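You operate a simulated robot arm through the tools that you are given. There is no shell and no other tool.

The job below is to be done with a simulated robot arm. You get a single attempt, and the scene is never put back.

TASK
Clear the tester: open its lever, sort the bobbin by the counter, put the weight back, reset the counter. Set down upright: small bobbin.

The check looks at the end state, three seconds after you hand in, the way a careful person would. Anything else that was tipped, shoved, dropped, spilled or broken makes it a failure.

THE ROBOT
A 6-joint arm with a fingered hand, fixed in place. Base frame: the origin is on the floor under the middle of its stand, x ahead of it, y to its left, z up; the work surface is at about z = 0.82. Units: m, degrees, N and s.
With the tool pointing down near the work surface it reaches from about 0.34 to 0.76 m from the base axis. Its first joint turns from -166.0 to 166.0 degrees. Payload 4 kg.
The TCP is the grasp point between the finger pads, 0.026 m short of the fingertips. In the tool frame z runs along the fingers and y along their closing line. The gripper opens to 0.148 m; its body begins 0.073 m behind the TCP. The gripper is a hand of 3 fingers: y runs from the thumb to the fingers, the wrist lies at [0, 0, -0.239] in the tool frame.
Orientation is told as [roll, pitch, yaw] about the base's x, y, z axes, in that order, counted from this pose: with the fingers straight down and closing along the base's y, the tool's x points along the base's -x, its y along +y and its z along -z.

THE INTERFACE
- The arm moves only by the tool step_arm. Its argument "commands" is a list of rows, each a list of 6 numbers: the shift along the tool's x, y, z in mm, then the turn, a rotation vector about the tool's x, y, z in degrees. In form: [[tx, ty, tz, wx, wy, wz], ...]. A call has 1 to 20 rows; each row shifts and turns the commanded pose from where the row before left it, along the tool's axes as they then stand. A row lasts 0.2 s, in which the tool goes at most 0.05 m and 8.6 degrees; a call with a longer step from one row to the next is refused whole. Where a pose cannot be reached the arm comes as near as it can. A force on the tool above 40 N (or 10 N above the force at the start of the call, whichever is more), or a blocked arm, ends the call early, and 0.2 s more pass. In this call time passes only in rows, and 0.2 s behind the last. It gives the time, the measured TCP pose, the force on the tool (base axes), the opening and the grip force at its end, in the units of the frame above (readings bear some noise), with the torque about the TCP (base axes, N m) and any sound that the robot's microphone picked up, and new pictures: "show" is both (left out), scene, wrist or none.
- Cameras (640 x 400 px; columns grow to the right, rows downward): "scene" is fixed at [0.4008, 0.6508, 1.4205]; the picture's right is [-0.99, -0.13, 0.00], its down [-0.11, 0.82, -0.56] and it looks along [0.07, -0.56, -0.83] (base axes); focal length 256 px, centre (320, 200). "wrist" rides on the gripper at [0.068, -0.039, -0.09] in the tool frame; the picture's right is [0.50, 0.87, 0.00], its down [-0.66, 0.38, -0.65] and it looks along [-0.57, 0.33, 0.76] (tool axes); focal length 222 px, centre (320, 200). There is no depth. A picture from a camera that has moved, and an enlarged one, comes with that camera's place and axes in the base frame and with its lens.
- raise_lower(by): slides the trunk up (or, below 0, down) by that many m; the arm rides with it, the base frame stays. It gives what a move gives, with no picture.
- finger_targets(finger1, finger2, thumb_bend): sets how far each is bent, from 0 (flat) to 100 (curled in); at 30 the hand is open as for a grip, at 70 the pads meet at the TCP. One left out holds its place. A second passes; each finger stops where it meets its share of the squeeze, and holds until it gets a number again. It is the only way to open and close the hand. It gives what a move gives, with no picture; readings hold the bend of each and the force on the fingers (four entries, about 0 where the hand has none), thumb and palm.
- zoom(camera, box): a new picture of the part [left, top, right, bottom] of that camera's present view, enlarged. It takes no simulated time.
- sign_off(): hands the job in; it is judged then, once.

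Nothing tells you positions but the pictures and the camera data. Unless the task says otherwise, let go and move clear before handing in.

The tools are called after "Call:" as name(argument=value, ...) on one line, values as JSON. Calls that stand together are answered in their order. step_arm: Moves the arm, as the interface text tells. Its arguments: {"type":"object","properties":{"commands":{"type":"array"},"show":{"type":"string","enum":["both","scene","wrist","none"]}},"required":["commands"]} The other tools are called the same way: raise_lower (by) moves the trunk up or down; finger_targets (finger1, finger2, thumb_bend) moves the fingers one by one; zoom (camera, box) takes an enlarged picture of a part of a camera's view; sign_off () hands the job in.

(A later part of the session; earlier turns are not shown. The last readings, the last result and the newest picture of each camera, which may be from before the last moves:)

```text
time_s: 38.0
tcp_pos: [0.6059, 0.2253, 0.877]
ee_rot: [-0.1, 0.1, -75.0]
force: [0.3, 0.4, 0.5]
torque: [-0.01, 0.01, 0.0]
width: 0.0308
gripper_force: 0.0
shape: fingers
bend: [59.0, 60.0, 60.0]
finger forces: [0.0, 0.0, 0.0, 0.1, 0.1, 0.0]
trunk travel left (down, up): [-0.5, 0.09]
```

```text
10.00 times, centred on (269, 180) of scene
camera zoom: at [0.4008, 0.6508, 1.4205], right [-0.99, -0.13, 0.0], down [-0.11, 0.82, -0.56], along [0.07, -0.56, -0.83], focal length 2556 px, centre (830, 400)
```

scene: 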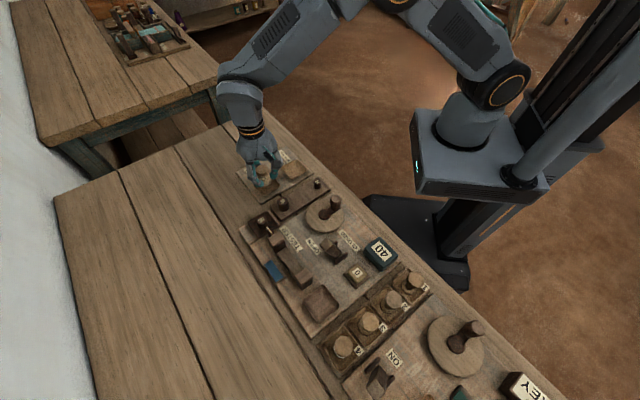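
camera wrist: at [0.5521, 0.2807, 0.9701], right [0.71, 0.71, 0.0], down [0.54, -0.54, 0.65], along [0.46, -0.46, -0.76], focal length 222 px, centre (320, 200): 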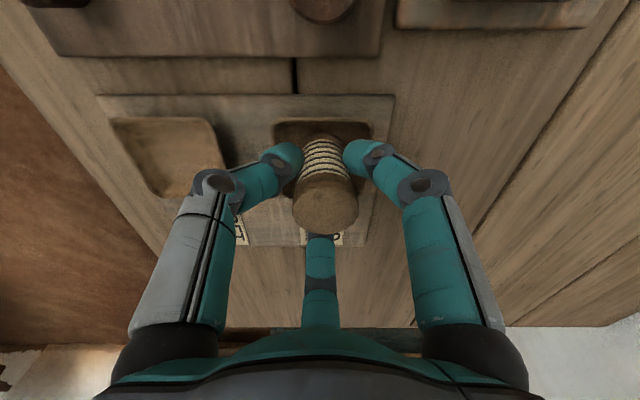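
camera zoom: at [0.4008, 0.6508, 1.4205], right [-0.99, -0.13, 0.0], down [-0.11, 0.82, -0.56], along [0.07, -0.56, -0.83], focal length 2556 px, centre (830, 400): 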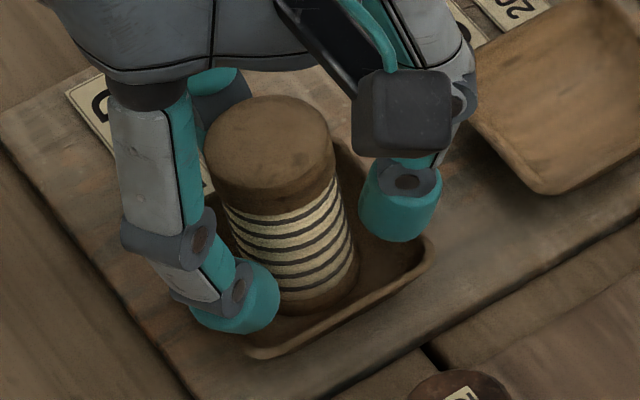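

The bobbin stands upright and free in the HARD tray. I'll open the hand further and rise straight up.

Call:
finger_targets(finger1=52, finger2=52, thumb_bend=52)

Call:
step_arm(commands=[[0, 0, -5, 0, 0, 0], [0, 0, -10, 0, 0, 0], [0, 0, -20, 0, 0, 0], [0, 0, -30, 0, 0, 0], [0, 0, -35, 0, 0, 0], [0, 0, -25, 0, 0, 0]], show="both")

Call:
zoom(camera="scene", box=[225, 140, 335, 250])

Call:
zoom(camera="wrist", box=[180, 0, 460, 175])

```text
time_s: 39.0
tcp_pos: [0.6065, 0.2261, 0.8787]
ee_rot: [0.0, 0.0, -75.0]
force: [0.6, -1.4, 6.8]
torque: [0.27, -0.06, 0.0]
width: 0.0531
gripper_force: 3.7
shape: fingers
bend: [53.0, 52.0, 52.0]
finger forces: [6.9, 0.0, 0.0, 0.0, 0.0, 0.0]
trunk travel left (down, up): [-0.5, 0.09]
```

```text
time_s: 40.4
tcp_pos: [0.6073, 0.2245, 1.0022]
ee_rot: [0.0, 0.0, -75.1]
force: [-0.7, -0.1, 0.3]
torque: [-0.03, -0.04, 0.01]
width: 0.0551
gripper_force: 0.0
shape: fingers
bend: [52.0, 52.0, 52.0]
finger forces: [0.1, 0.0, 0.0, 0.0, 0.0, 0.1]
trunk travel left (down, up): [-0.5, 0.09]
camera wrist: at [0.5527, 0.2806, 1.0924], right [0.71, 0.71, 0.0], down [0.54, -0.54, 0.65], along [0.46, -0.46, -0.76], focal length 222 px, centre (320, 200)
```

scene: 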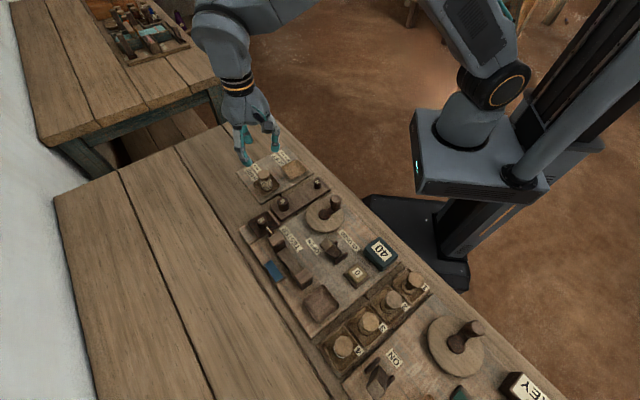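
wrist: 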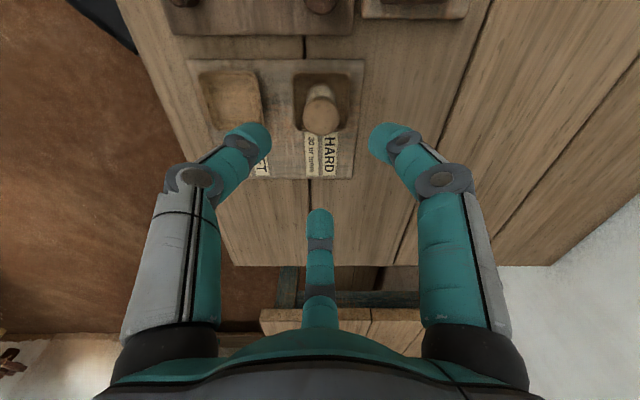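

```text
3.64 times, centred on (280, 195) of scene
camera zoom: at [0.4008, 0.6508, 1.4205], right [-0.99, -0.13, 0.0], down [-0.11, 0.82, -0.56], along [0.07, -0.56, -0.83], focal length 929 px, centre (466, 218)
```

zoom: 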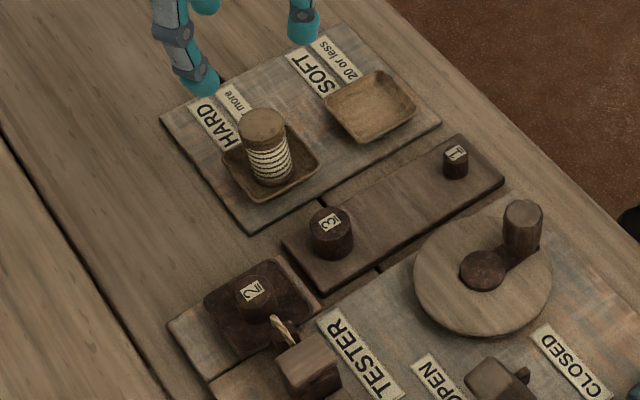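

```text
2.29 times, centred on (320, 88) of wrist
camera zoom: at [0.5527, 0.2806, 1.0924], right [0.71, 0.71, 0.0], down [0.54, -0.54, 0.65], along [0.46, -0.46, -0.76], focal length 508 px, centre (320, 457)
```

zoom: 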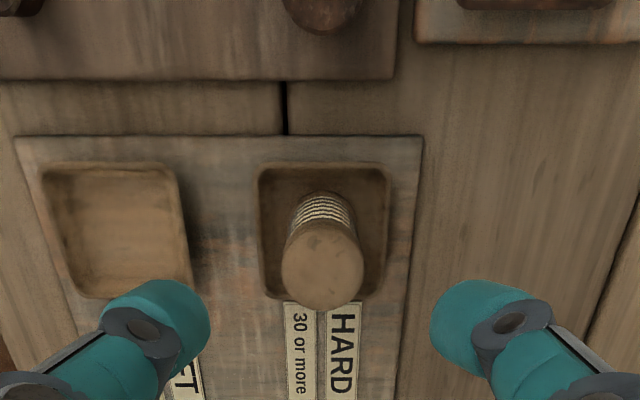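

The bobbin stands upright in the HARD tray. Next is weight 2: I'll move over the pan at about (0.585, 0.359) and look closely.

Call:
step_arm(commands=[[27, 2.7, 0, 0, 0, 0], [34, 3.4, 0, 0, 0, 0], [34, 3.4, 0, 0, 0, 0], [27, 2.7, 0, 0, 0, 0], [13.6, 1.4, 0, 0, 0, 0]], show="both")

Call:
zoom(camera="wrist", box=[230, 40, 410, 152])

Call:
zoom(camera="wrist", box=[150, 30, 350, 200])

Call:
zoom(camera="scene", box=[235, 180, 305, 230])

```text
time_s: 41.6
tcp_pos: [0.5859, 0.3629, 1.0007]
ee_rot: [-0.1, 0.1, -75.0]
force: [0.1, 0.2, -0.3]
torque: [-0.02, 0.0, 0.01]
width: 0.0552
gripper_force: 0.0
shape: fingers
bend: [52.0, 52.0, 52.0]
finger forces: [0.0, 0.0, 0.0, 0.0, 0.0, 0.0]
trunk travel left (down, up): [-0.5, 0.09]
camera wrist: at [0.5305, 0.4168, 1.0913], right [0.71, 0.71, 0.0], down [0.54, -0.54, 0.65], along [0.46, -0.46, -0.76], focal length 222 px, centre (320, 200)
```

scene: 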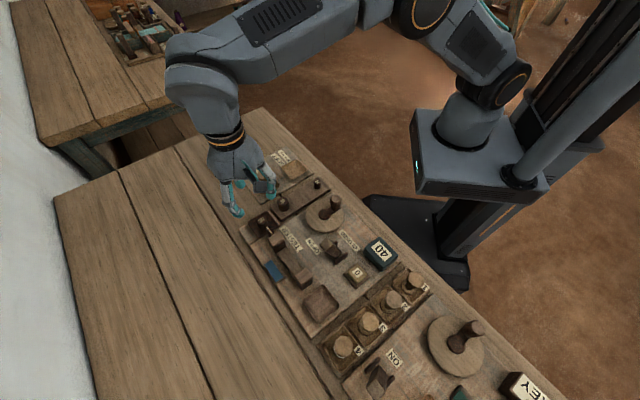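
wrist: 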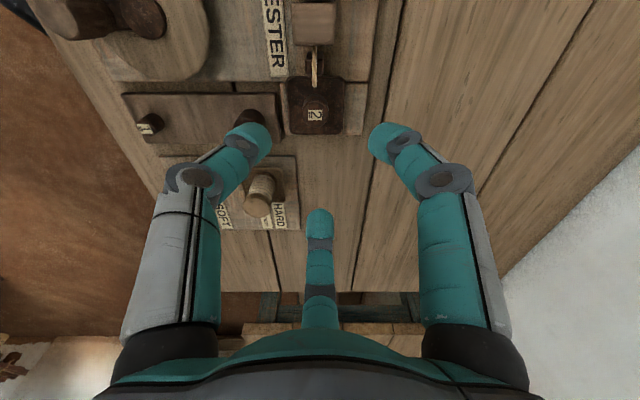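

```text
3.56 times, centred on (320, 96) of wrist
camera zoom: at [0.5305, 0.4168, 1.0913], right [0.71, 0.71, 0.0], down [0.54, -0.54, 0.65], along [0.46, -0.46, -0.76], focal length 790 px, centre (320, 570)
```

zoom: 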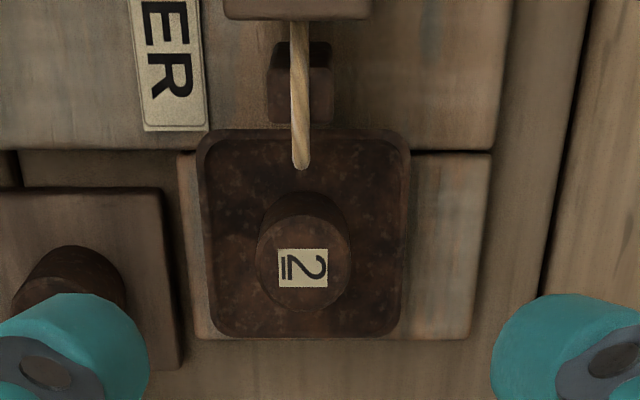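

```text
2.35 times, centred on (250, 115) of wrist
camera zoom: at [0.5305, 0.4168, 1.0913], right [0.71, 0.71, 0.0], down [0.54, -0.54, 0.65], along [0.46, -0.46, -0.76], focal length 523 px, centre (485, 400)
```

zoom: 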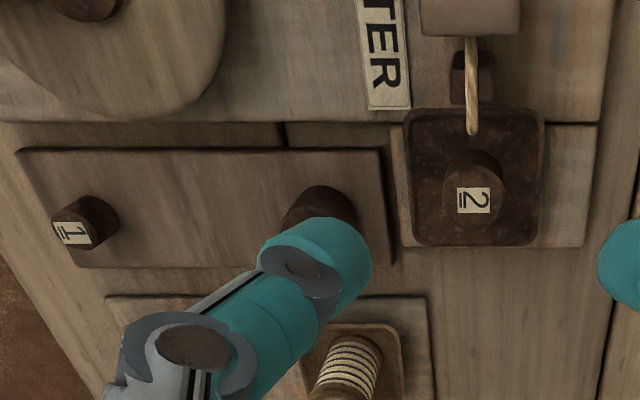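

```text
8.00 times, centred on (270, 205) of scene
camera zoom: at [0.4008, 0.6508, 1.4205], right [-0.99, -0.13, 0.0], down [-0.11, 0.82, -0.56], along [0.07, -0.56, -0.83], focal length 2044 px, centre (720, 160)
```

zoom: 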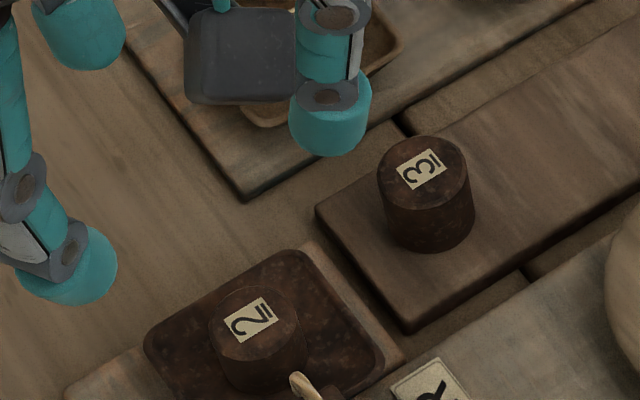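

Weight 2 sits centred in its pan, with its top at z ≈ 0.868 and the pan at about 0.847. I'll narrow the fingers a bit, centre over it and descend partway to recheck.

Call:
finger_targets(finger1=54, finger2=54, thumb_bend=54)

Call:
step_arm(commands=[[-2, -1.6, 10, 0, 0, 0], [-2, -1.6, 20, 0, 0, 0], [0, 0, 25, 0, 0, 0], [0, 0, 17, 0, 0, 0], [0, 0, 10, 0, 0, 0]], show="both")

Call:
zoom(camera="wrist", box=[220, 80, 420, 205])

Call:
zoom(camera="scene", box=[225, 185, 305, 245])

```text
time_s: 42.6
tcp_pos: [0.5858, 0.3608, 1.0002]
ee_rot: [0.0, 0.1, -75.1]
force: [-1.4, -0.3, -0.5]
torque: [-0.01, 0.0, 0.0]
width: 0.0492
gripper_force: 0.0
shape: fingers
bend: [54.0, 54.0, 54.0]
finger forces: [0.0, 0.0, 0.0, 0.1, 0.0, 0.0]
trunk travel left (down, up): [-0.5, 0.09]
```

```text
time_s: 43.8
tcp_pos: [0.5829, 0.3552, 0.9191]
ee_rot: [-0.1, 0.1, -75.0]
force: [-0.5, -0.1, 0.5]
torque: [0.0, -0.02, -0.01]
width: 0.0496
gripper_force: 0.0
shape: fingers
bend: [54.0, 54.0, 54.0]
finger forces: [0.0, 0.1, 0.0, 0.1, 0.0, 0.0]
trunk travel left (down, up): [-0.5, 0.09]
camera wrist: at [0.5283, 0.4102, 1.0091], right [0.71, 0.71, 0.0], down [0.54, -0.54, 0.65], along [0.46, -0.46, -0.76], focal length 222 px, centre (320, 200)
```

scene: 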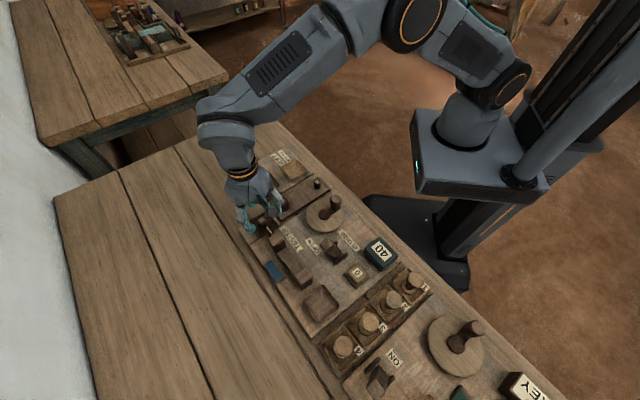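
wrist: 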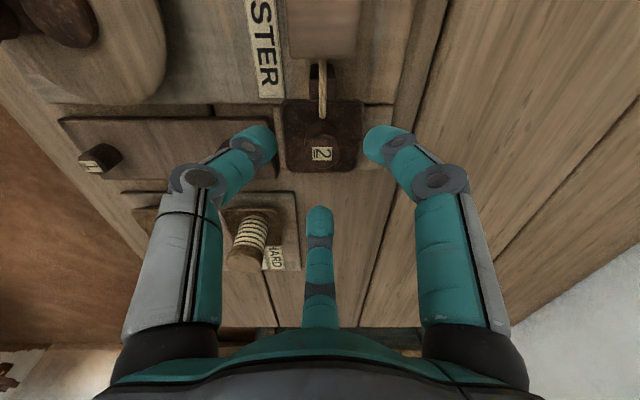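

```text
3.20 times, centred on (320, 142) of wrist
camera zoom: at [0.5283, 0.4102, 1.0091], right [0.71, 0.71, 0.0], down [0.54, -0.54, 0.65], along [0.46, -0.46, -0.76], focal length 711 px, centre (320, 384)
```

zoom: 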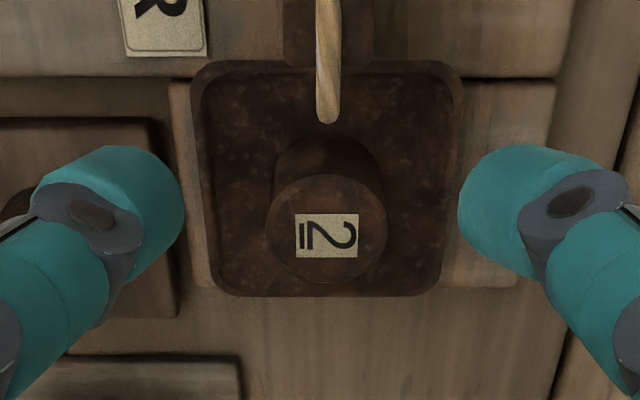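

```text
6.67 times, centred on (265, 215) of scene
camera zoom: at [0.4008, 0.6508, 1.4205], right [-0.99, -0.13, 0.0], down [-0.11, 0.82, -0.56], along [0.07, -0.56, -0.83], focal length 1704 px, centre (687, 100)
```

zoom: 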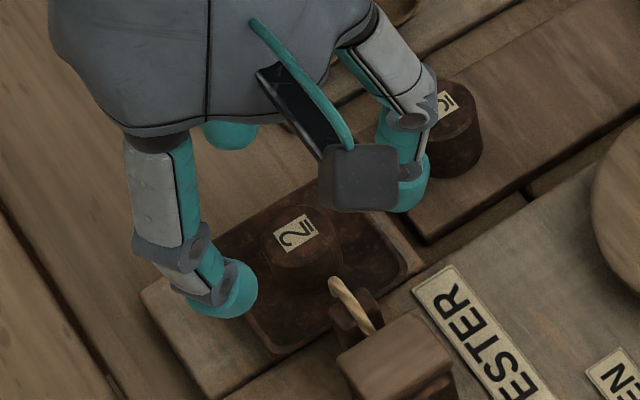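

The weight is centred under the hand to within 2 mm. I'll lower to just above the pan lip and narrow the fingers.

Call:
step_arm(commands=[[1.9, 0.7, 10, 0, 0, 0], [0, 0, 10, 0, 0, 0], [0, 0, 6, 0, 0, 0], [0, 0, 3, 0, 0, 0]], show="none")

Call:
finger_targets(finger1=58, finger2=58, thumb_bend=58)

Call:
zoom(camera="wrist", box=[220, 100, 420, 225])

Call:
zoom(camera="scene", box=[225, 185, 305, 245])

```text
time_s: 44.8
tcp_pos: [0.584, 0.3561, 0.8913]
ee_rot: [-0.1, 0.0, -74.9]
force: [-0.3, -0.1, 0.2]
torque: [0.01, 0.02, 0.02]
width: 0.0495
gripper_force: 0.0
shape: fingers
bend: [54.0, 54.0, 54.0]
finger forces: [0.1, 0.1, 0.0, 0.0, 0.0, 0.0]
trunk travel left (down, up): [-0.5, 0.09]
```

```text
time_s: 45.8
tcp_pos: [0.5836, 0.3566, 0.89]
ee_rot: [0.1, 0.0, -75.0]
force: [0.2, 0.5, 0.3]
torque: [-0.02, -0.03, 0.03]
width: 0.0396
gripper_force: 0.1
shape: fingers
bend: [57.0, 57.0, 57.0]
finger forces: [0.0, 0.1, 0.0, 0.1, 0.0, 0.1]
trunk travel left (down, up): [-0.5, 0.09]
```

```text
3.20 times, centred on (320, 162) of wrist
camera zoom: at [0.5283, 0.4122, 0.9809], right [0.71, 0.71, 0.0], down [0.54, -0.54, 0.65], along [0.46, -0.46, -0.76], focal length 711 px, centre (320, 320)
```

zoom: 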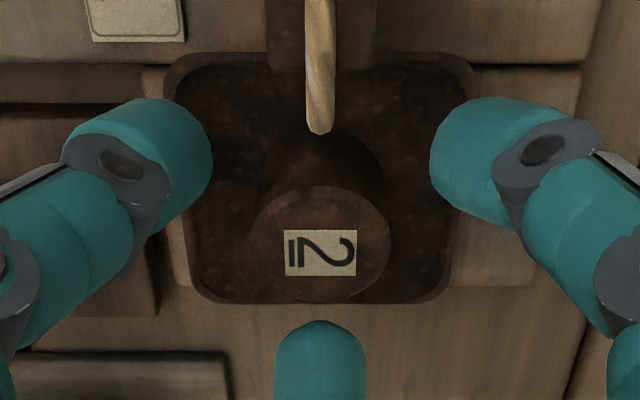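

```text
6.67 times, centred on (265, 215) of scene
camera zoom: at [0.4008, 0.6508, 1.4205], right [-0.99, -0.13, 0.0], down [-0.11, 0.82, -0.56], along [0.07, -0.56, -0.83], focal length 1704 px, centre (687, 100)
```

zoom: 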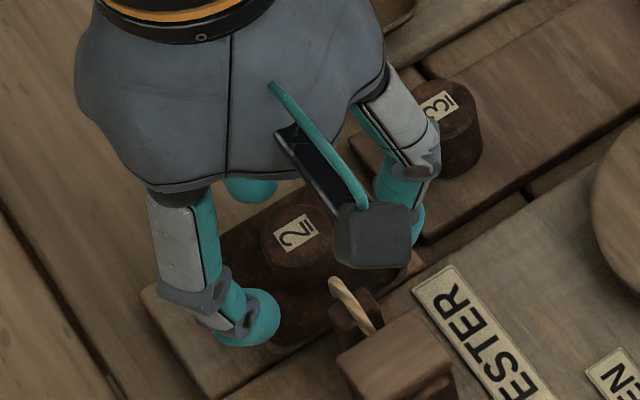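

The weight is exactly centred. I'll lower 4 mm and close in steps.

Call:
step_arm(commands=[[0, 0, 2, 0, 0, 0], [0, 0, 2.5, 0, 0, 0]], show="none")

Call:
finger_targets(finger1=60, finger2=60, thumb_bend=60)

Call:
zoom(camera="wrist", box=[220, 100, 420, 225])

```text
time_s: 46.4
tcp_pos: [0.5845, 0.3574, 0.8854]
ee_rot: [-0.1, 0.0, -75.0]
force: [0.4, 0.0, -0.1]
torque: [0.0, -0.01, -0.02]
width: 0.0396
gripper_force: 0.1
shape: fingers
bend: [57.0, 57.0, 57.0]
finger forces: [0.0, 0.0, 0.0, 0.0, 0.1, 0.0]
trunk travel left (down, up): [-0.5, 0.09]
```

```text
time_s: 47.4
tcp_pos: [0.5829, 0.3566, 0.8852]
ee_rot: [-0.1, -0.1, -75.0]
force: [0.1, 0.0, -0.3]
torque: [0.01, 0.01, -0.03]
width: 0.03
gripper_force: 0.0
shape: fingers
bend: [60.0, 60.0, 60.0]
finger forces: [0.1, 0.0, 0.0, 0.0, 0.0, 0.0]
trunk travel left (down, up): [-0.5, 0.09]
```

```text
3.20 times, centred on (320, 162) of wrist
camera zoom: at [0.5286, 0.4121, 0.976], right [0.71, 0.71, 0.0], down [0.54, -0.54, 0.65], along [0.46, -0.46, -0.76], focal length 711 px, centre (320, 320)
```

zoom: 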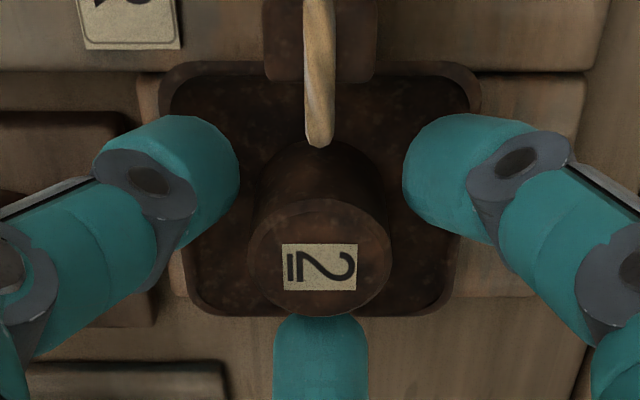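

No contact yet. I'll close further to take hold.

Call:
finger_targets(finger1=62, finger2=62, thumb_bend=62)

Call:
finger_targets(finger1=64, finger2=64, thumb_bend=64)

Call:
zoom(camera="wrist", box=[220, 100, 420, 225])

```text
time_s: 48.4
tcp_pos: [0.5837, 0.3579, 0.8847]
ee_rot: [0.0, 0.0, -75.1]
force: [0.1, 0.8, 0.2]
torque: [0.0, 0.02, 0.02]
width: 0.0239
gripper_force: 0.0
shape: fingers
bend: [62.0, 62.0, 62.0]
finger forces: [0.1, 0.0, 0.0, 0.0, 0.0, 0.0]
trunk travel left (down, up): [-0.5, 0.09]
```

```text
time_s: 49.4
tcp_pos: [0.584, 0.3568, 0.8852]
ee_rot: [0.1, -0.1, -75.0]
force: [-0.1, -0.6, 0.8]
torque: [-0.01, -0.01, 0.01]
width: 0.0203
gripper_force: 1.2
shape: fingers
bend: [63.0, 63.0, 63.0]
finger forces: [0.9, 0.9, 0.0, 0.0, 1.2, 0.0]
trunk travel left (down, up): [-0.5, 0.09]
```

```text
3.20 times, centred on (320, 162) of wrist
camera zoom: at [0.5285, 0.4121, 0.976], right [0.71, 0.71, 0.0], down [0.54, -0.54, 0.65], along [0.46, -0.46, -0.76], focal length 711 px, centre (320, 320)
```

zoom: 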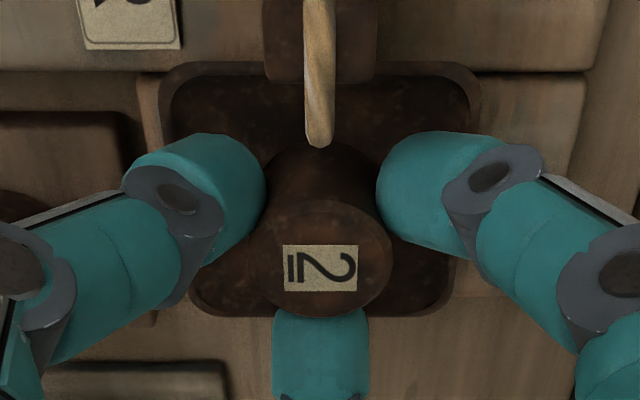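

All three fingers touch evenly. I'll firm the grip and lift slowly.

Call:
finger_targets(finger1=70, finger2=70, thumb_bend=70)

Call:
step_arm(commands=[[0, 0, -2, 0, 0, 0], [0, 0, -3, 0, 0, 0], [0, 0, -5, 0, 0, 0], [0, 0, -8, 0, 0, 0]], show="both")

Call:
zoom(camera="wrist", box=[220, 100, 420, 225])

Call:
zoom(camera="scene", box=[225, 185, 305, 245])

```text
time_s: 50.4
tcp_pos: [0.5835, 0.3562, 0.8859]
ee_rot: [0.0, 0.2, -75.0]
force: [-0.5, 0.2, -0.2]
torque: [-0.04, 0.0, 0.01]
width: 0.0179
gripper_force: 9.7
shape: fingers
bend: [63.0, 63.0, 65.0]
finger forces: [6.1, 6.0, 0.0, 0.1, 7.4, 0.0]
trunk travel left (down, up): [-0.5, 0.09]
```

```text
time_s: 51.4
tcp_pos: [0.5833, 0.3566, 0.903]
ee_rot: [0.0, 0.0, -75.1]
force: [0.5, -0.7, -0.7]
torque: [0.03, -0.01, 0.01]
width: 0.018
gripper_force: 9.7
shape: fingers
bend: [63.0, 63.0, 65.0]
finger forces: [6.3, 5.9, 0.1, 0.1, 7.2, 0.0]
trunk travel left (down, up): [-0.5, 0.09]
camera wrist: at [0.5281, 0.4117, 0.9936], right [0.71, 0.71, 0.0], down [0.54, -0.53, 0.65], along [0.46, -0.46, -0.76], focal length 222 px, centre (320, 200)
```

scene: 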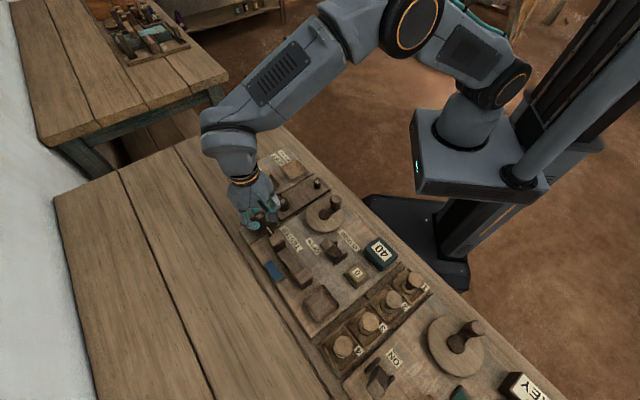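
wrist: 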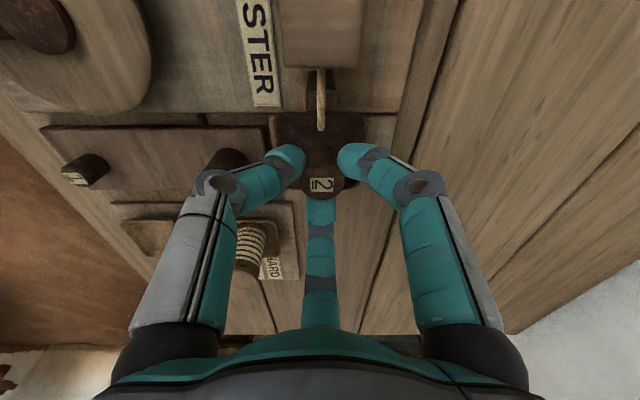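

```text
3.20 times, centred on (320, 162) of wrist
camera zoom: at [0.5281, 0.4117, 0.9936], right [0.71, 0.71, 0.0], down [0.54, -0.53, 0.65], along [0.46, -0.46, -0.76], focal length 711 px, centre (320, 320)
```

zoom: 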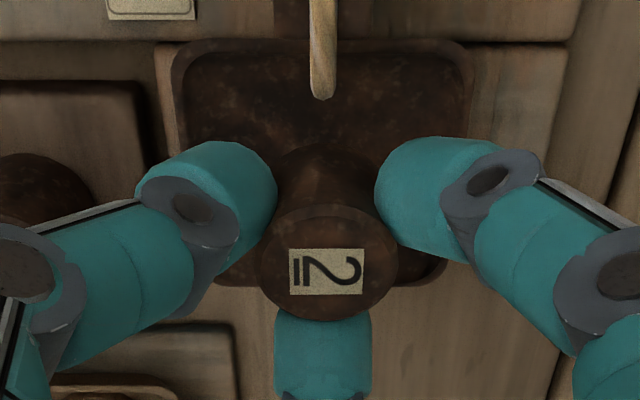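

```text
6.67 times, centred on (265, 215) of scene
camera zoom: at [0.4008, 0.6508, 1.4205], right [-0.99, -0.13, 0.0], down [-0.11, 0.82, -0.56], along [0.07, -0.56, -0.83], focal length 1704 px, centre (687, 100)
```

zoom: 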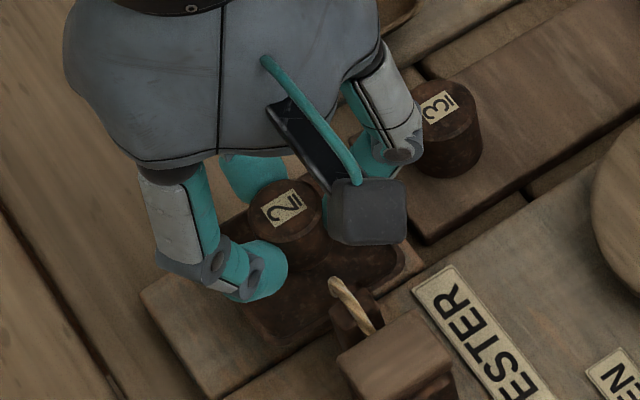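

Weight 2 lifts cleanly off the pan. I'll raise it and move over the rack's empty middle place, between weights 1 and 3, to look for the exact spot.

Call:
step_arm(commands=[[0, 0, -20, 0, 0, 0], [0, 0, -25, 0, 0, 0], [0, 0, -25, 0, 0, 0], [0, 0, -20, 0, 0, 0], [0, 0, -8, 0, 0, 0], [-12, -15, 0, 0, 0, 0], [-18, -22, 0, 0, 0, 0], [-20, -25, 0, 0, 0, 0], [-18, -22, 0, 0, 0, 0], [-10, -13, 0, 0, 0, 0], [-6, -7, 0, 0, 0, 0]], show="both")

Call:
zoom(camera="wrist", box=[200, 20, 440, 170])

Call:
zoom(camera="scene", box=[260, 160, 340, 220])

```text
time_s: 53.8
tcp_pos: [0.5047, 0.2487, 1.0016]
ee_rot: [0.1, 0.1, -75.0]
force: [0.4, 0.0, -1.7]
torque: [0.0, 0.01, -0.02]
width: 0.0182
gripper_force: 9.9
shape: fingers
bend: [63.0, 63.0, 65.0]
finger forces: [6.3, 6.1, 0.0, 0.0, 7.1, 0.0]
trunk travel left (down, up): [-0.5, 0.09]
camera wrist: at [0.4502, 0.303, 1.0924], right [0.71, 0.71, 0.0], down [0.54, -0.54, 0.65], along [0.46, -0.46, -0.76], focal length 222 px, centre (320, 200)
```

scene: 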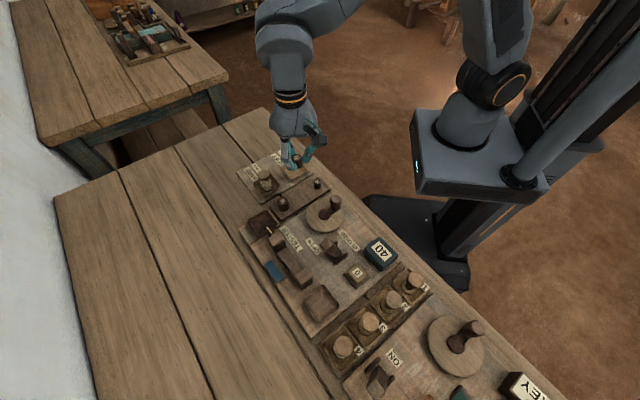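
wrist: 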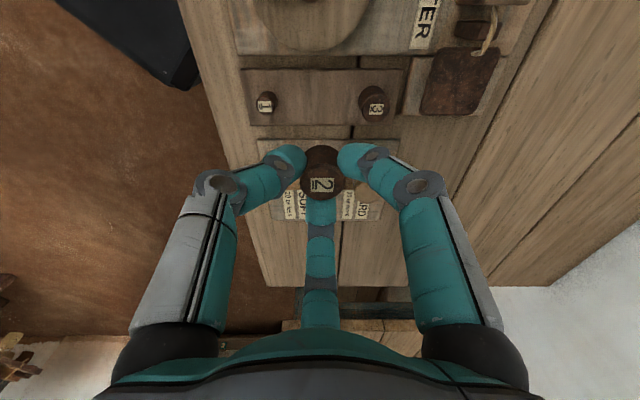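

```text
2.67 times, centred on (320, 95) of wrist
camera zoom: at [0.4502, 0.303, 1.0924], right [0.71, 0.71, 0.0], down [0.54, -0.54, 0.65], along [0.46, -0.46, -0.76], focal length 592 px, centre (320, 480)
```

zoom: 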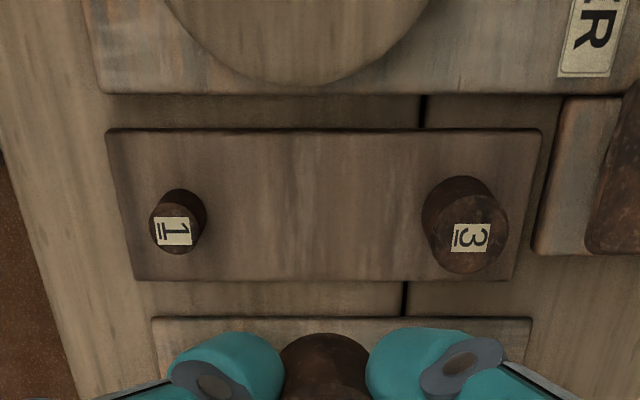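

```text
6.67 times, centred on (300, 190) of scene
camera zoom: at [0.4008, 0.6508, 1.4205], right [-0.99, -0.13, 0.0], down [-0.11, 0.82, -0.56], along [0.07, -0.56, -0.83], focal length 1704 px, centre (453, 267)
```

zoom: 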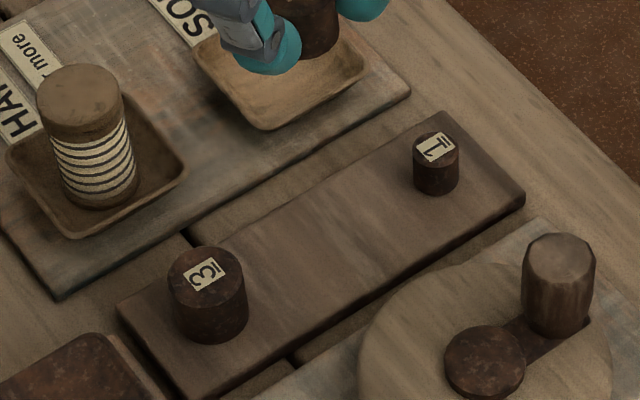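

The rack is plain, with weights 1 and 3 at its ends, so weight 2 belongs at the middle, near (0.507, 0.247). The held weight is already above that spot, so I'll lower it partway.

Call:
step_arm(commands=[[0, 0, 15, 0, 0, 0], [0, 0, 25, 0, 0, 0], [0, 0, 25, 0, 0, 0], [0, 0, 20, 0, 0, 0], [0, 0, 10, 0, 0, 0]], show="both")

Call:
zoom(camera="wrist", box=[200, 80, 440, 230])

Call:
zoom(camera="scene", box=[260, 160, 340, 220])

```text
time_s: 55.0
tcp_pos: [0.5042, 0.2486, 0.9068]
ee_rot: [0.0, -0.1, -75.0]
force: [-0.4, -1.3, -1.0]
torque: [0.01, 0.01, -0.02]
width: 0.0181
gripper_force: 9.6
shape: fingers
bend: [63.0, 63.0, 65.0]
finger forces: [6.3, 6.0, 0.0, 0.1, 7.1, 0.1]
trunk travel left (down, up): [-0.5, 0.09]
camera wrist: at [0.4489, 0.3036, 0.9971], right [0.71, 0.71, 0.0], down [0.54, -0.53, 0.65], along [0.46, -0.46, -0.76], focal length 222 px, centre (320, 200)
```

scene: 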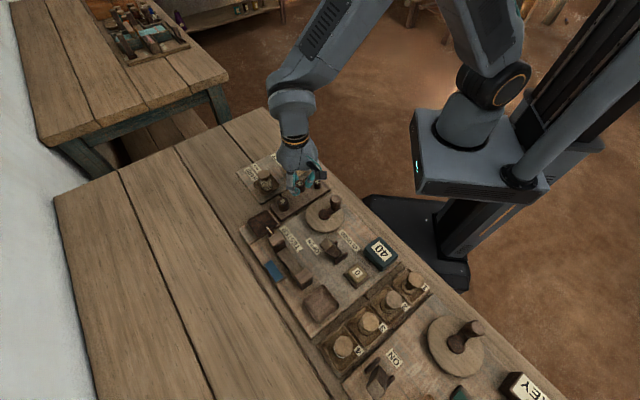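
wrist: 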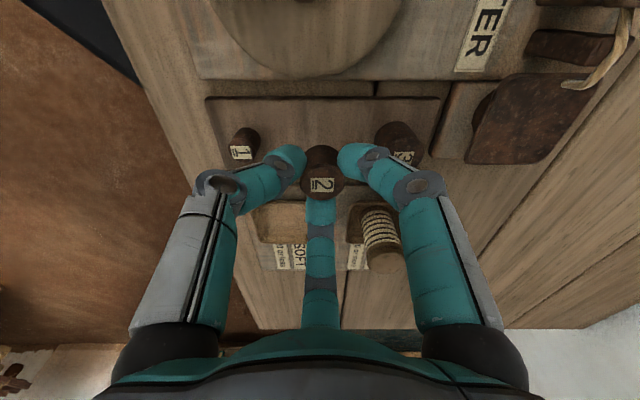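

```text
2.67 times, centred on (320, 155) of wrist
camera zoom: at [0.4489, 0.3036, 0.9971], right [0.71, 0.71, 0.0], down [0.54, -0.53, 0.65], along [0.46, -0.46, -0.76], focal length 592 px, centre (320, 320)
```

zoom: 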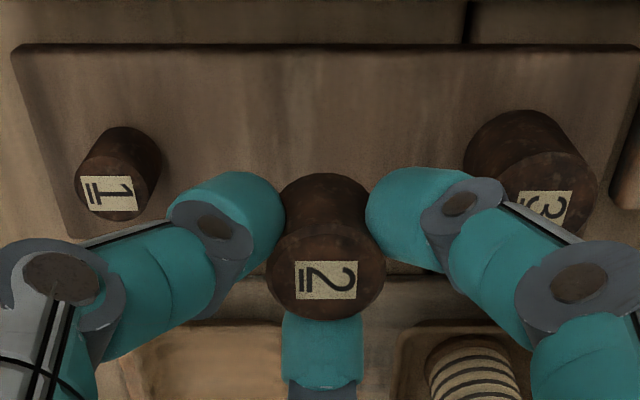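

```text
6.67 times, centred on (300, 190) of scene
camera zoom: at [0.4008, 0.6508, 1.4205], right [-0.99, -0.13, 0.0], down [-0.11, 0.82, -0.56], along [0.07, -0.56, -0.83], focal length 1704 px, centre (453, 267)
```

zoom: 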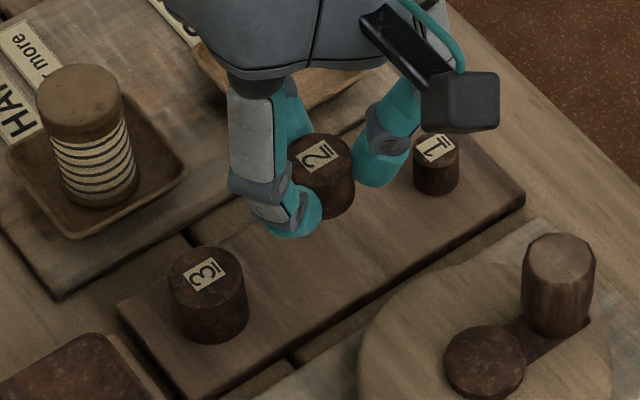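

Weight 2 is in line with and midway between weights 1 and 3. I'll lower it towards the rack surface.

Call:
step_arm(commands=[[0, 0, 10, 0, 0, 0], [0, 0, 10, 0, 0, 0], [0, 0, 6, 0, 0, 0], [0, 0, 3, 0, 0, 0]], show="none")

Call:
step_arm(commands=[[0, 0, 1.2, 0, 0, 0]], show="none")

Call:
step_arm(commands=[[0, 0, 1.0, 0, 0, 0]], show="none")

Call:
zoom(camera="scene", box=[260, 160, 340, 220])

Call:
zoom(camera="wrist", box=[200, 80, 440, 230])

```text
time_s: 56.0
tcp_pos: [0.5044, 0.2478, 0.8764]
ee_rot: [0.1, 0.0, -75.0]
force: [0.5, -0.6, -0.9]
torque: [-0.02, -0.02, 0.01]
width: 0.018
gripper_force: 9.9
shape: fingers
bend: [63.0, 63.0, 66.0]
finger forces: [6.2, 6.0, 0.0, 0.1, 6.9, 0.0]
trunk travel left (down, up): [-0.5, 0.09]
```

```text
time_s: 56.4
tcp_pos: [0.5047, 0.2472, 0.8762]
ee_rot: [0.1, -0.1, -75.0]
force: [0.0, -0.3, -1.3]
torque: [-0.03, 0.01, 0.0]
width: 0.018
gripper_force: 8.9
shape: fingers
bend: [63.0, 63.0, 66.0]
finger forces: [6.3, 6.0, 0.0, 0.0, 7.1, 0.0]
trunk travel left (down, up): [-0.5, 0.09]
```

```text
time_s: 56.8
tcp_pos: [0.5039, 0.2472, 0.8745]
ee_rot: [0.0, -0.1, -75.0]
force: [-0.7, 0.5, -0.5]
torque: [-0.02, 0.02, -0.01]
width: 0.0177
gripper_force: 9.8
shape: fingers
bend: [63.0, 63.0, 66.0]
finger forces: [6.2, 6.0, 0.1, 0.0, 7.1, 0.1]
trunk travel left (down, up): [-0.5, 0.09]
```

```text
6.67 times, centred on (300, 190) of scene
camera zoom: at [0.4008, 0.6508, 1.4205], right [-0.99, -0.13, 0.0], down [-0.11, 0.82, -0.56], along [0.07, -0.56, -0.83], focal length 1704 px, centre (453, 267)
```

zoom: 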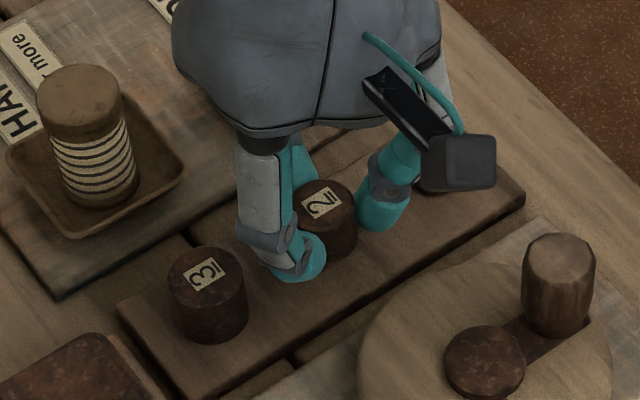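

```text
2.67 times, centred on (320, 155) of wrist
camera zoom: at [0.4494, 0.3033, 0.966], right [0.71, 0.71, 0.0], down [0.54, -0.54, 0.65], along [0.46, -0.46, -0.76], focal length 592 px, centre (320, 320)
```

zoom: 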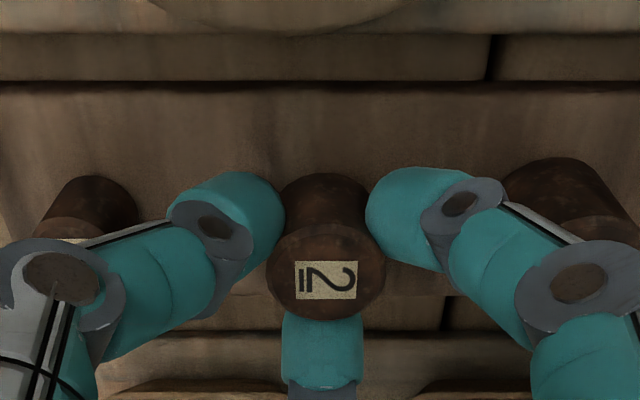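

Fingers are clear of weights 1 and 3, and there's no contact yet. I'll continue down 1 mm at a time.

Call:
step_arm(commands=[[0, 0, 1.0, 0, 0, 0]], show="none")

Call:
step_arm(commands=[[0, 0, 1.0, 0, 0, 0]], show="none")

Call:
zoom(camera="scene", box=[270, 170, 334, 210])

```text
time_s: 57.2
tcp_pos: [0.505, 0.2486, 0.8745]
ee_rot: [0.1, -0.1, -75.0]
force: [0.2, 0.3, -1.0]
torque: [0.0, 0.01, 0.03]
width: 0.0178
gripper_force: 9.6
shape: fingers
bend: [63.0, 63.0, 66.0]
finger forces: [6.3, 5.9, 0.1, 0.0, 7.1, 0.0]
trunk travel left (down, up): [-0.5, 0.09]
```

```text
time_s: 57.6
tcp_pos: [0.5054, 0.2492, 0.8741]
ee_rot: [-0.1, -0.1, -75.0]
force: [-0.1, 0.1, -0.8]
torque: [0.01, 0.0, 0.01]
width: 0.0178
gripper_force: 9.4
shape: fingers
bend: [63.0, 63.0, 66.0]
finger forces: [6.2, 6.0, 0.1, 0.0, 7.0, 0.0]
trunk travel left (down, up): [-0.5, 0.09]
```

```text
10.00 times, centred on (302, 190) of scene
camera zoom: at [0.4008, 0.6508, 1.4205], right [-0.99, -0.13, 0.0], down [-0.11, 0.82, -0.56], along [0.07, -0.56, -0.83], focal length 2556 px, centre (500, 300)
```

zoom: 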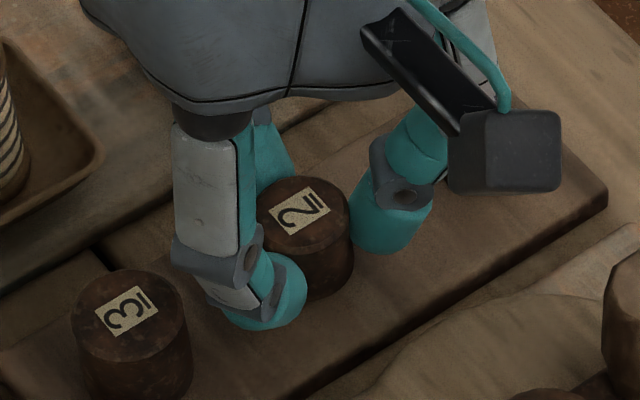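

The tool still carries about −1 N, which is the weight itself. I'll keep lowering until the rack takes the load.

Call:
step_arm(commands=[[0, 0, 1.0, 0, 0, 0]], show="none")

Call:
step_arm(commands=[[0, 0, 1.0, 0, 0, 0]], show="none")

Call:
zoom(camera="scene", box=[270, 170, 334, 210])

```text
time_s: 58.0
tcp_pos: [0.5059, 0.2487, 0.8721]
ee_rot: [0.0, 0.0, -75.0]
force: [0.3, -0.7, -1.4]
torque: [0.02, -0.01, -0.01]
width: 0.018
gripper_force: 8.9
shape: fingers
bend: [63.0, 63.0, 66.0]
finger forces: [6.4, 6.0, 0.1, 0.1, 7.0, 0.0]
trunk travel left (down, up): [-0.5, 0.09]
```

```text
time_s: 58.4
tcp_pos: [0.5046, 0.2486, 0.8708]
ee_rot: [0.0, 0.0, -75.1]
force: [0.6, -0.2, -1.2]
torque: [0.03, 0.02, 0.02]
width: 0.0181
gripper_force: 9.4
shape: fingers
bend: [63.0, 63.0, 66.0]
finger forces: [6.2, 6.0, 0.0, 0.1, 7.0, 0.0]
trunk travel left (down, up): [-0.5, 0.09]
```

```text
10.00 times, centred on (302, 190) of scene
camera zoom: at [0.4008, 0.6508, 1.4205], right [-0.99, -0.13, 0.0], down [-0.11, 0.82, -0.56], along [0.07, -0.56, -0.83], focal length 2556 px, centre (500, 300)
```

zoom: 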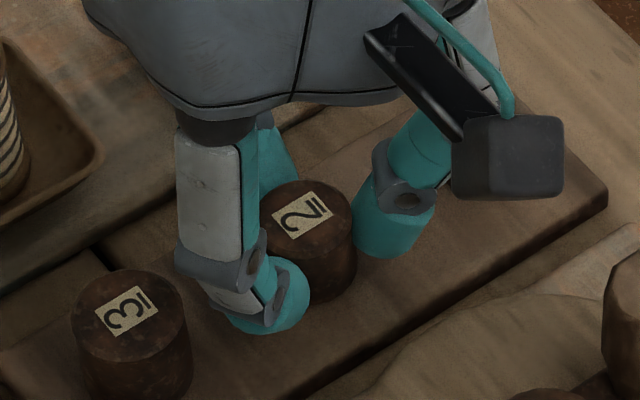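

Still hanging free. Continuing in 1 mm steps.

Call:
step_arm(commands=[[0, 0, 1.0, 0, 0, 0]], show="none")

Call:
step_arm(commands=[[0, 0, 1.0, 0, 0, 0]], show="none")

Call:
zoom(camera="scene", box=[270, 170, 334, 210])

```text
time_s: 58.8
tcp_pos: [0.5053, 0.2488, 0.8709]
ee_rot: [0.0, 0.0, -75.0]
force: [0.4, 0.1, -1.3]
torque: [-0.01, 0.02, -0.02]
width: 0.0181
gripper_force: 9.2
shape: fingers
bend: [63.0, 63.0, 66.0]
finger forces: [6.2, 6.0, 0.0, 0.0, 7.0, 0.0]
trunk travel left (down, up): [-0.5, 0.09]
```

```text
time_s: 59.2
tcp_pos: [0.5046, 0.2499, 0.8691]
ee_rot: [-0.1, 0.0, -75.0]
force: [-0.9, -0.6, 1.4]
torque: [0.01, 0.0, -0.01]
width: 0.0182
gripper_force: 10.1
shape: fingers
bend: [63.0, 63.0, 65.0]
finger forces: [6.2, 6.1, 0.0, 0.0, 7.2, 0.0]
trunk travel left (down, up): [-0.5, 0.09]
```

```text
10.00 times, centred on (302, 190) of scene
camera zoom: at [0.4008, 0.6508, 1.4205], right [-0.99, -0.13, 0.0], down [-0.11, 0.82, -0.56], along [0.07, -0.56, -0.83], focal length 2556 px, centre (500, 300)
```

zoom: 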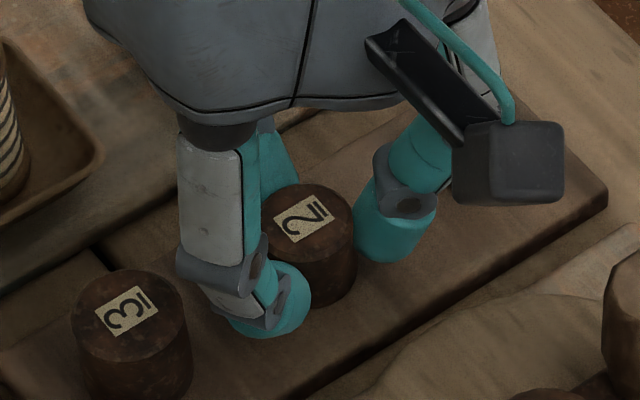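

The rack has taken the weight, with force now +1.4 N and no torque. I'll release in small steps and lift slightly before opening wider.

Call:
finger_targets(finger1=64, finger2=64, thumb_bend=65)

Call:
finger_targets(finger1=61, finger2=61, thumb_bend=61)

Call:
zoom(camera="wrist", box=[200, 80, 440, 230])

Call:
zoom(camera="scene", box=[270, 170, 334, 210])

```text
time_s: 60.2
tcp_pos: [0.5046, 0.249, 0.8694]
ee_rot: [-0.1, 0.1, -75.0]
force: [0.5, 0.4, 2.7]
torque: [0.03, -0.05, -0.02]
width: 0.0197
gripper_force: 1.6
shape: fingers
bend: [63.0, 63.0, 64.0]
finger forces: [1.6, 1.5, 0.0, 0.1, 1.8, 0.1]
trunk travel left (down, up): [-0.5, 0.09]
```

```text
time_s: 61.2
tcp_pos: [0.5041, 0.2488, 0.8701]
ee_rot: [0.1, 0.0, -75.0]
force: [0.7, 0.0, -0.1]
torque: [0.01, 0.01, 0.03]
width: 0.0259
gripper_force: 0.0
shape: fingers
bend: [61.0, 61.0, 61.0]
finger forces: [0.1, 0.0, 0.1, 0.1, 0.0, 0.0]
trunk travel left (down, up): [-0.5, 0.09]
```

```text
2.67 times, centred on (320, 155) of wrist
camera zoom: at [0.4492, 0.3039, 0.9597], right [0.71, 0.71, 0.0], down [0.54, -0.54, 0.65], along [0.46, -0.46, -0.76], focal length 592 px, centre (320, 320)
```

zoom: 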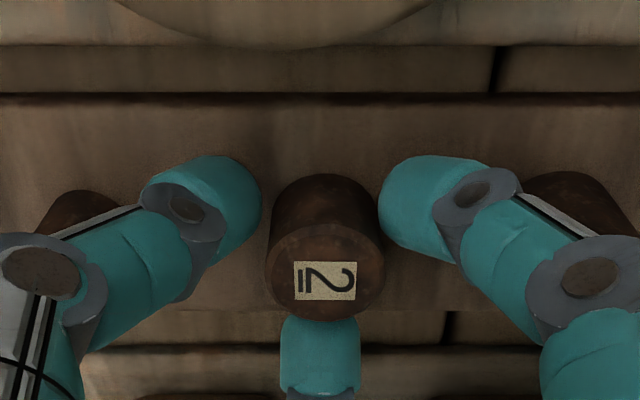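

```text
10.00 times, centred on (302, 190) of scene
camera zoom: at [0.4008, 0.6508, 1.4205], right [-0.99, -0.13, 0.0], down [-0.11, 0.82, -0.56], along [0.07, -0.56, -0.83], focal length 2556 px, centre (500, 300)
```

zoom: 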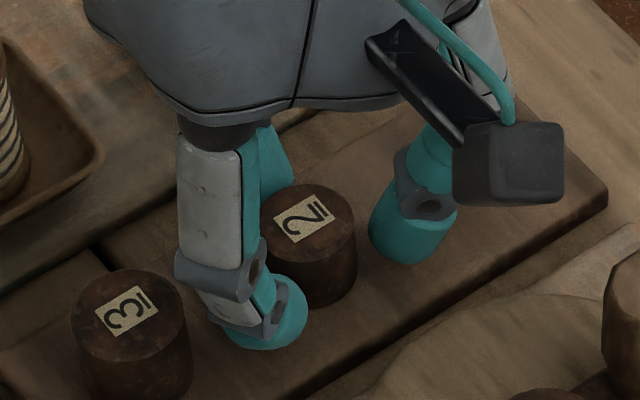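

All fingers are free of the weight. I'll lift a few mm, open wider, then rise clear.

Call:
step_arm(commands=[[0, 0, -3, 0, 0, 0], [0, 0, -4, 0, 0, 0]], show="none")

Call:
finger_targets(finger1=57, finger2=57, thumb_bend=57)

Call:
step_arm(commands=[[0, 0, -8, 0, 0, 0], [0, 0, -15, 0, 0, 0], [0, 0, -25, 0, 0, 0], [0, 0, -30, 0, 0, 0], [0, 0, -35, 0, 0, 0], [0, 0, -20, 0, 0, 0]], show="both")

Call:
zoom(camera="wrist", box=[180, 0, 460, 175])

Call:
zoom(camera="scene", box=[230, 150, 350, 250])

```text
time_s: 61.8
tcp_pos: [0.5046, 0.2485, 0.8759]
ee_rot: [0.0, 0.1, -75.0]
force: [-1.5, -0.3, 0.2]
torque: [0.01, 0.02, 0.01]
width: 0.026
gripper_force: 0.2
shape: fingers
bend: [61.0, 61.0, 61.0]
finger forces: [0.0, 0.0, 0.1, 0.0, 0.1, 0.1]
trunk travel left (down, up): [-0.5, 0.09]
```

```text
time_s: 62.8
tcp_pos: [0.5054, 0.2488, 0.8757]
ee_rot: [0.0, 0.0, -75.0]
force: [0.7, -1.1, 0.5]
torque: [-0.03, -0.01, 0.0]
width: 0.0421
gripper_force: 0.0
shape: fingers
bend: [56.0, 56.0, 56.0]
finger forces: [0.0, 0.1, 0.1, 0.0, 0.1, 0.0]
trunk travel left (down, up): [-0.5, 0.09]
```

```text
time_s: 64.2
tcp_pos: [0.5053, 0.2487, 1.0109]
ee_rot: [0.0, 0.1, -75.0]
force: [-0.4, -0.6, 0.3]
torque: [-0.02, 0.0, -0.03]
width: 0.042
gripper_force: 0.0
shape: fingers
bend: [56.0, 56.0, 56.0]
finger forces: [0.0, 0.1, 0.1, 0.1, 0.0, 0.0]
trunk travel left (down, up): [-0.5, 0.09]
camera wrist: at [0.4503, 0.3029, 1.1019], right [0.71, 0.71, 0.0], down [0.54, -0.53, 0.65], along [0.46, -0.46, -0.76], focal length 222 px, centre (320, 200)
```

scene: 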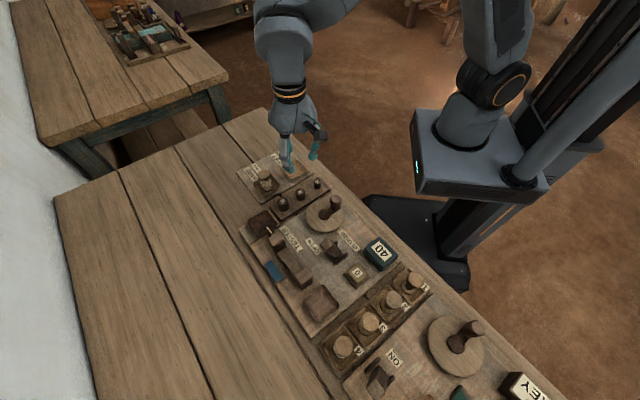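
wrist: 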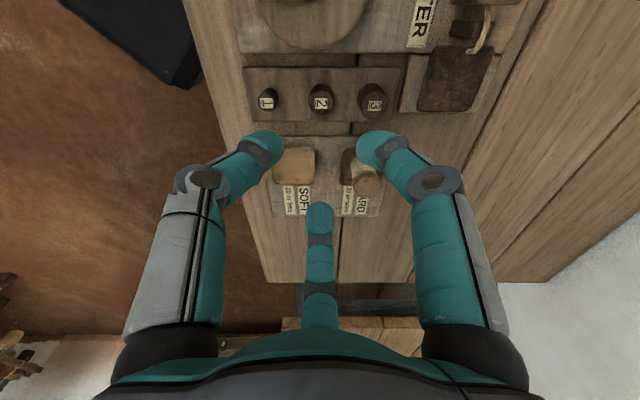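

```text
2.29 times, centred on (320, 88) of wrist
camera zoom: at [0.4503, 0.3029, 1.1019], right [0.71, 0.71, 0.0], down [0.54, -0.53, 0.65], along [0.46, -0.46, -0.76], focal length 508 px, centre (320, 457)
```

zoom: 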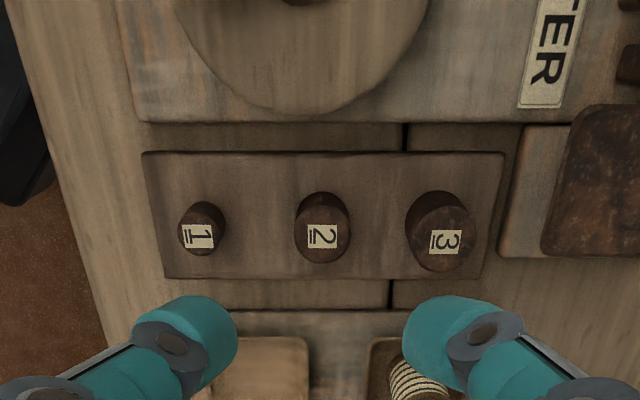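

```text
4.00 times, centred on (290, 200) of scene
camera zoom: at [0.4008, 0.6508, 1.4205], right [-0.99, -0.13, 0.0], down [-0.11, 0.82, -0.56], along [0.07, -0.56, -0.83], focal length 1022 px, centre (440, 200)
```

zoom: 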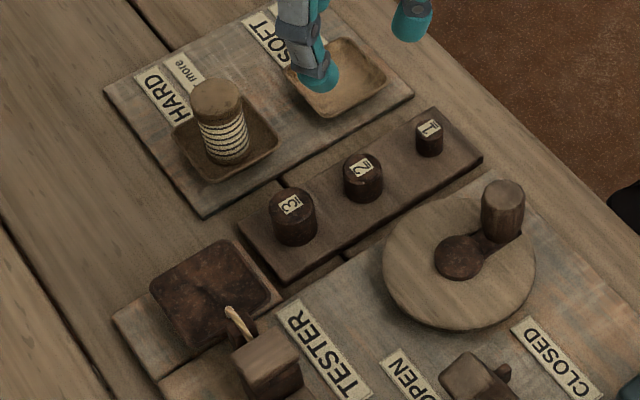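

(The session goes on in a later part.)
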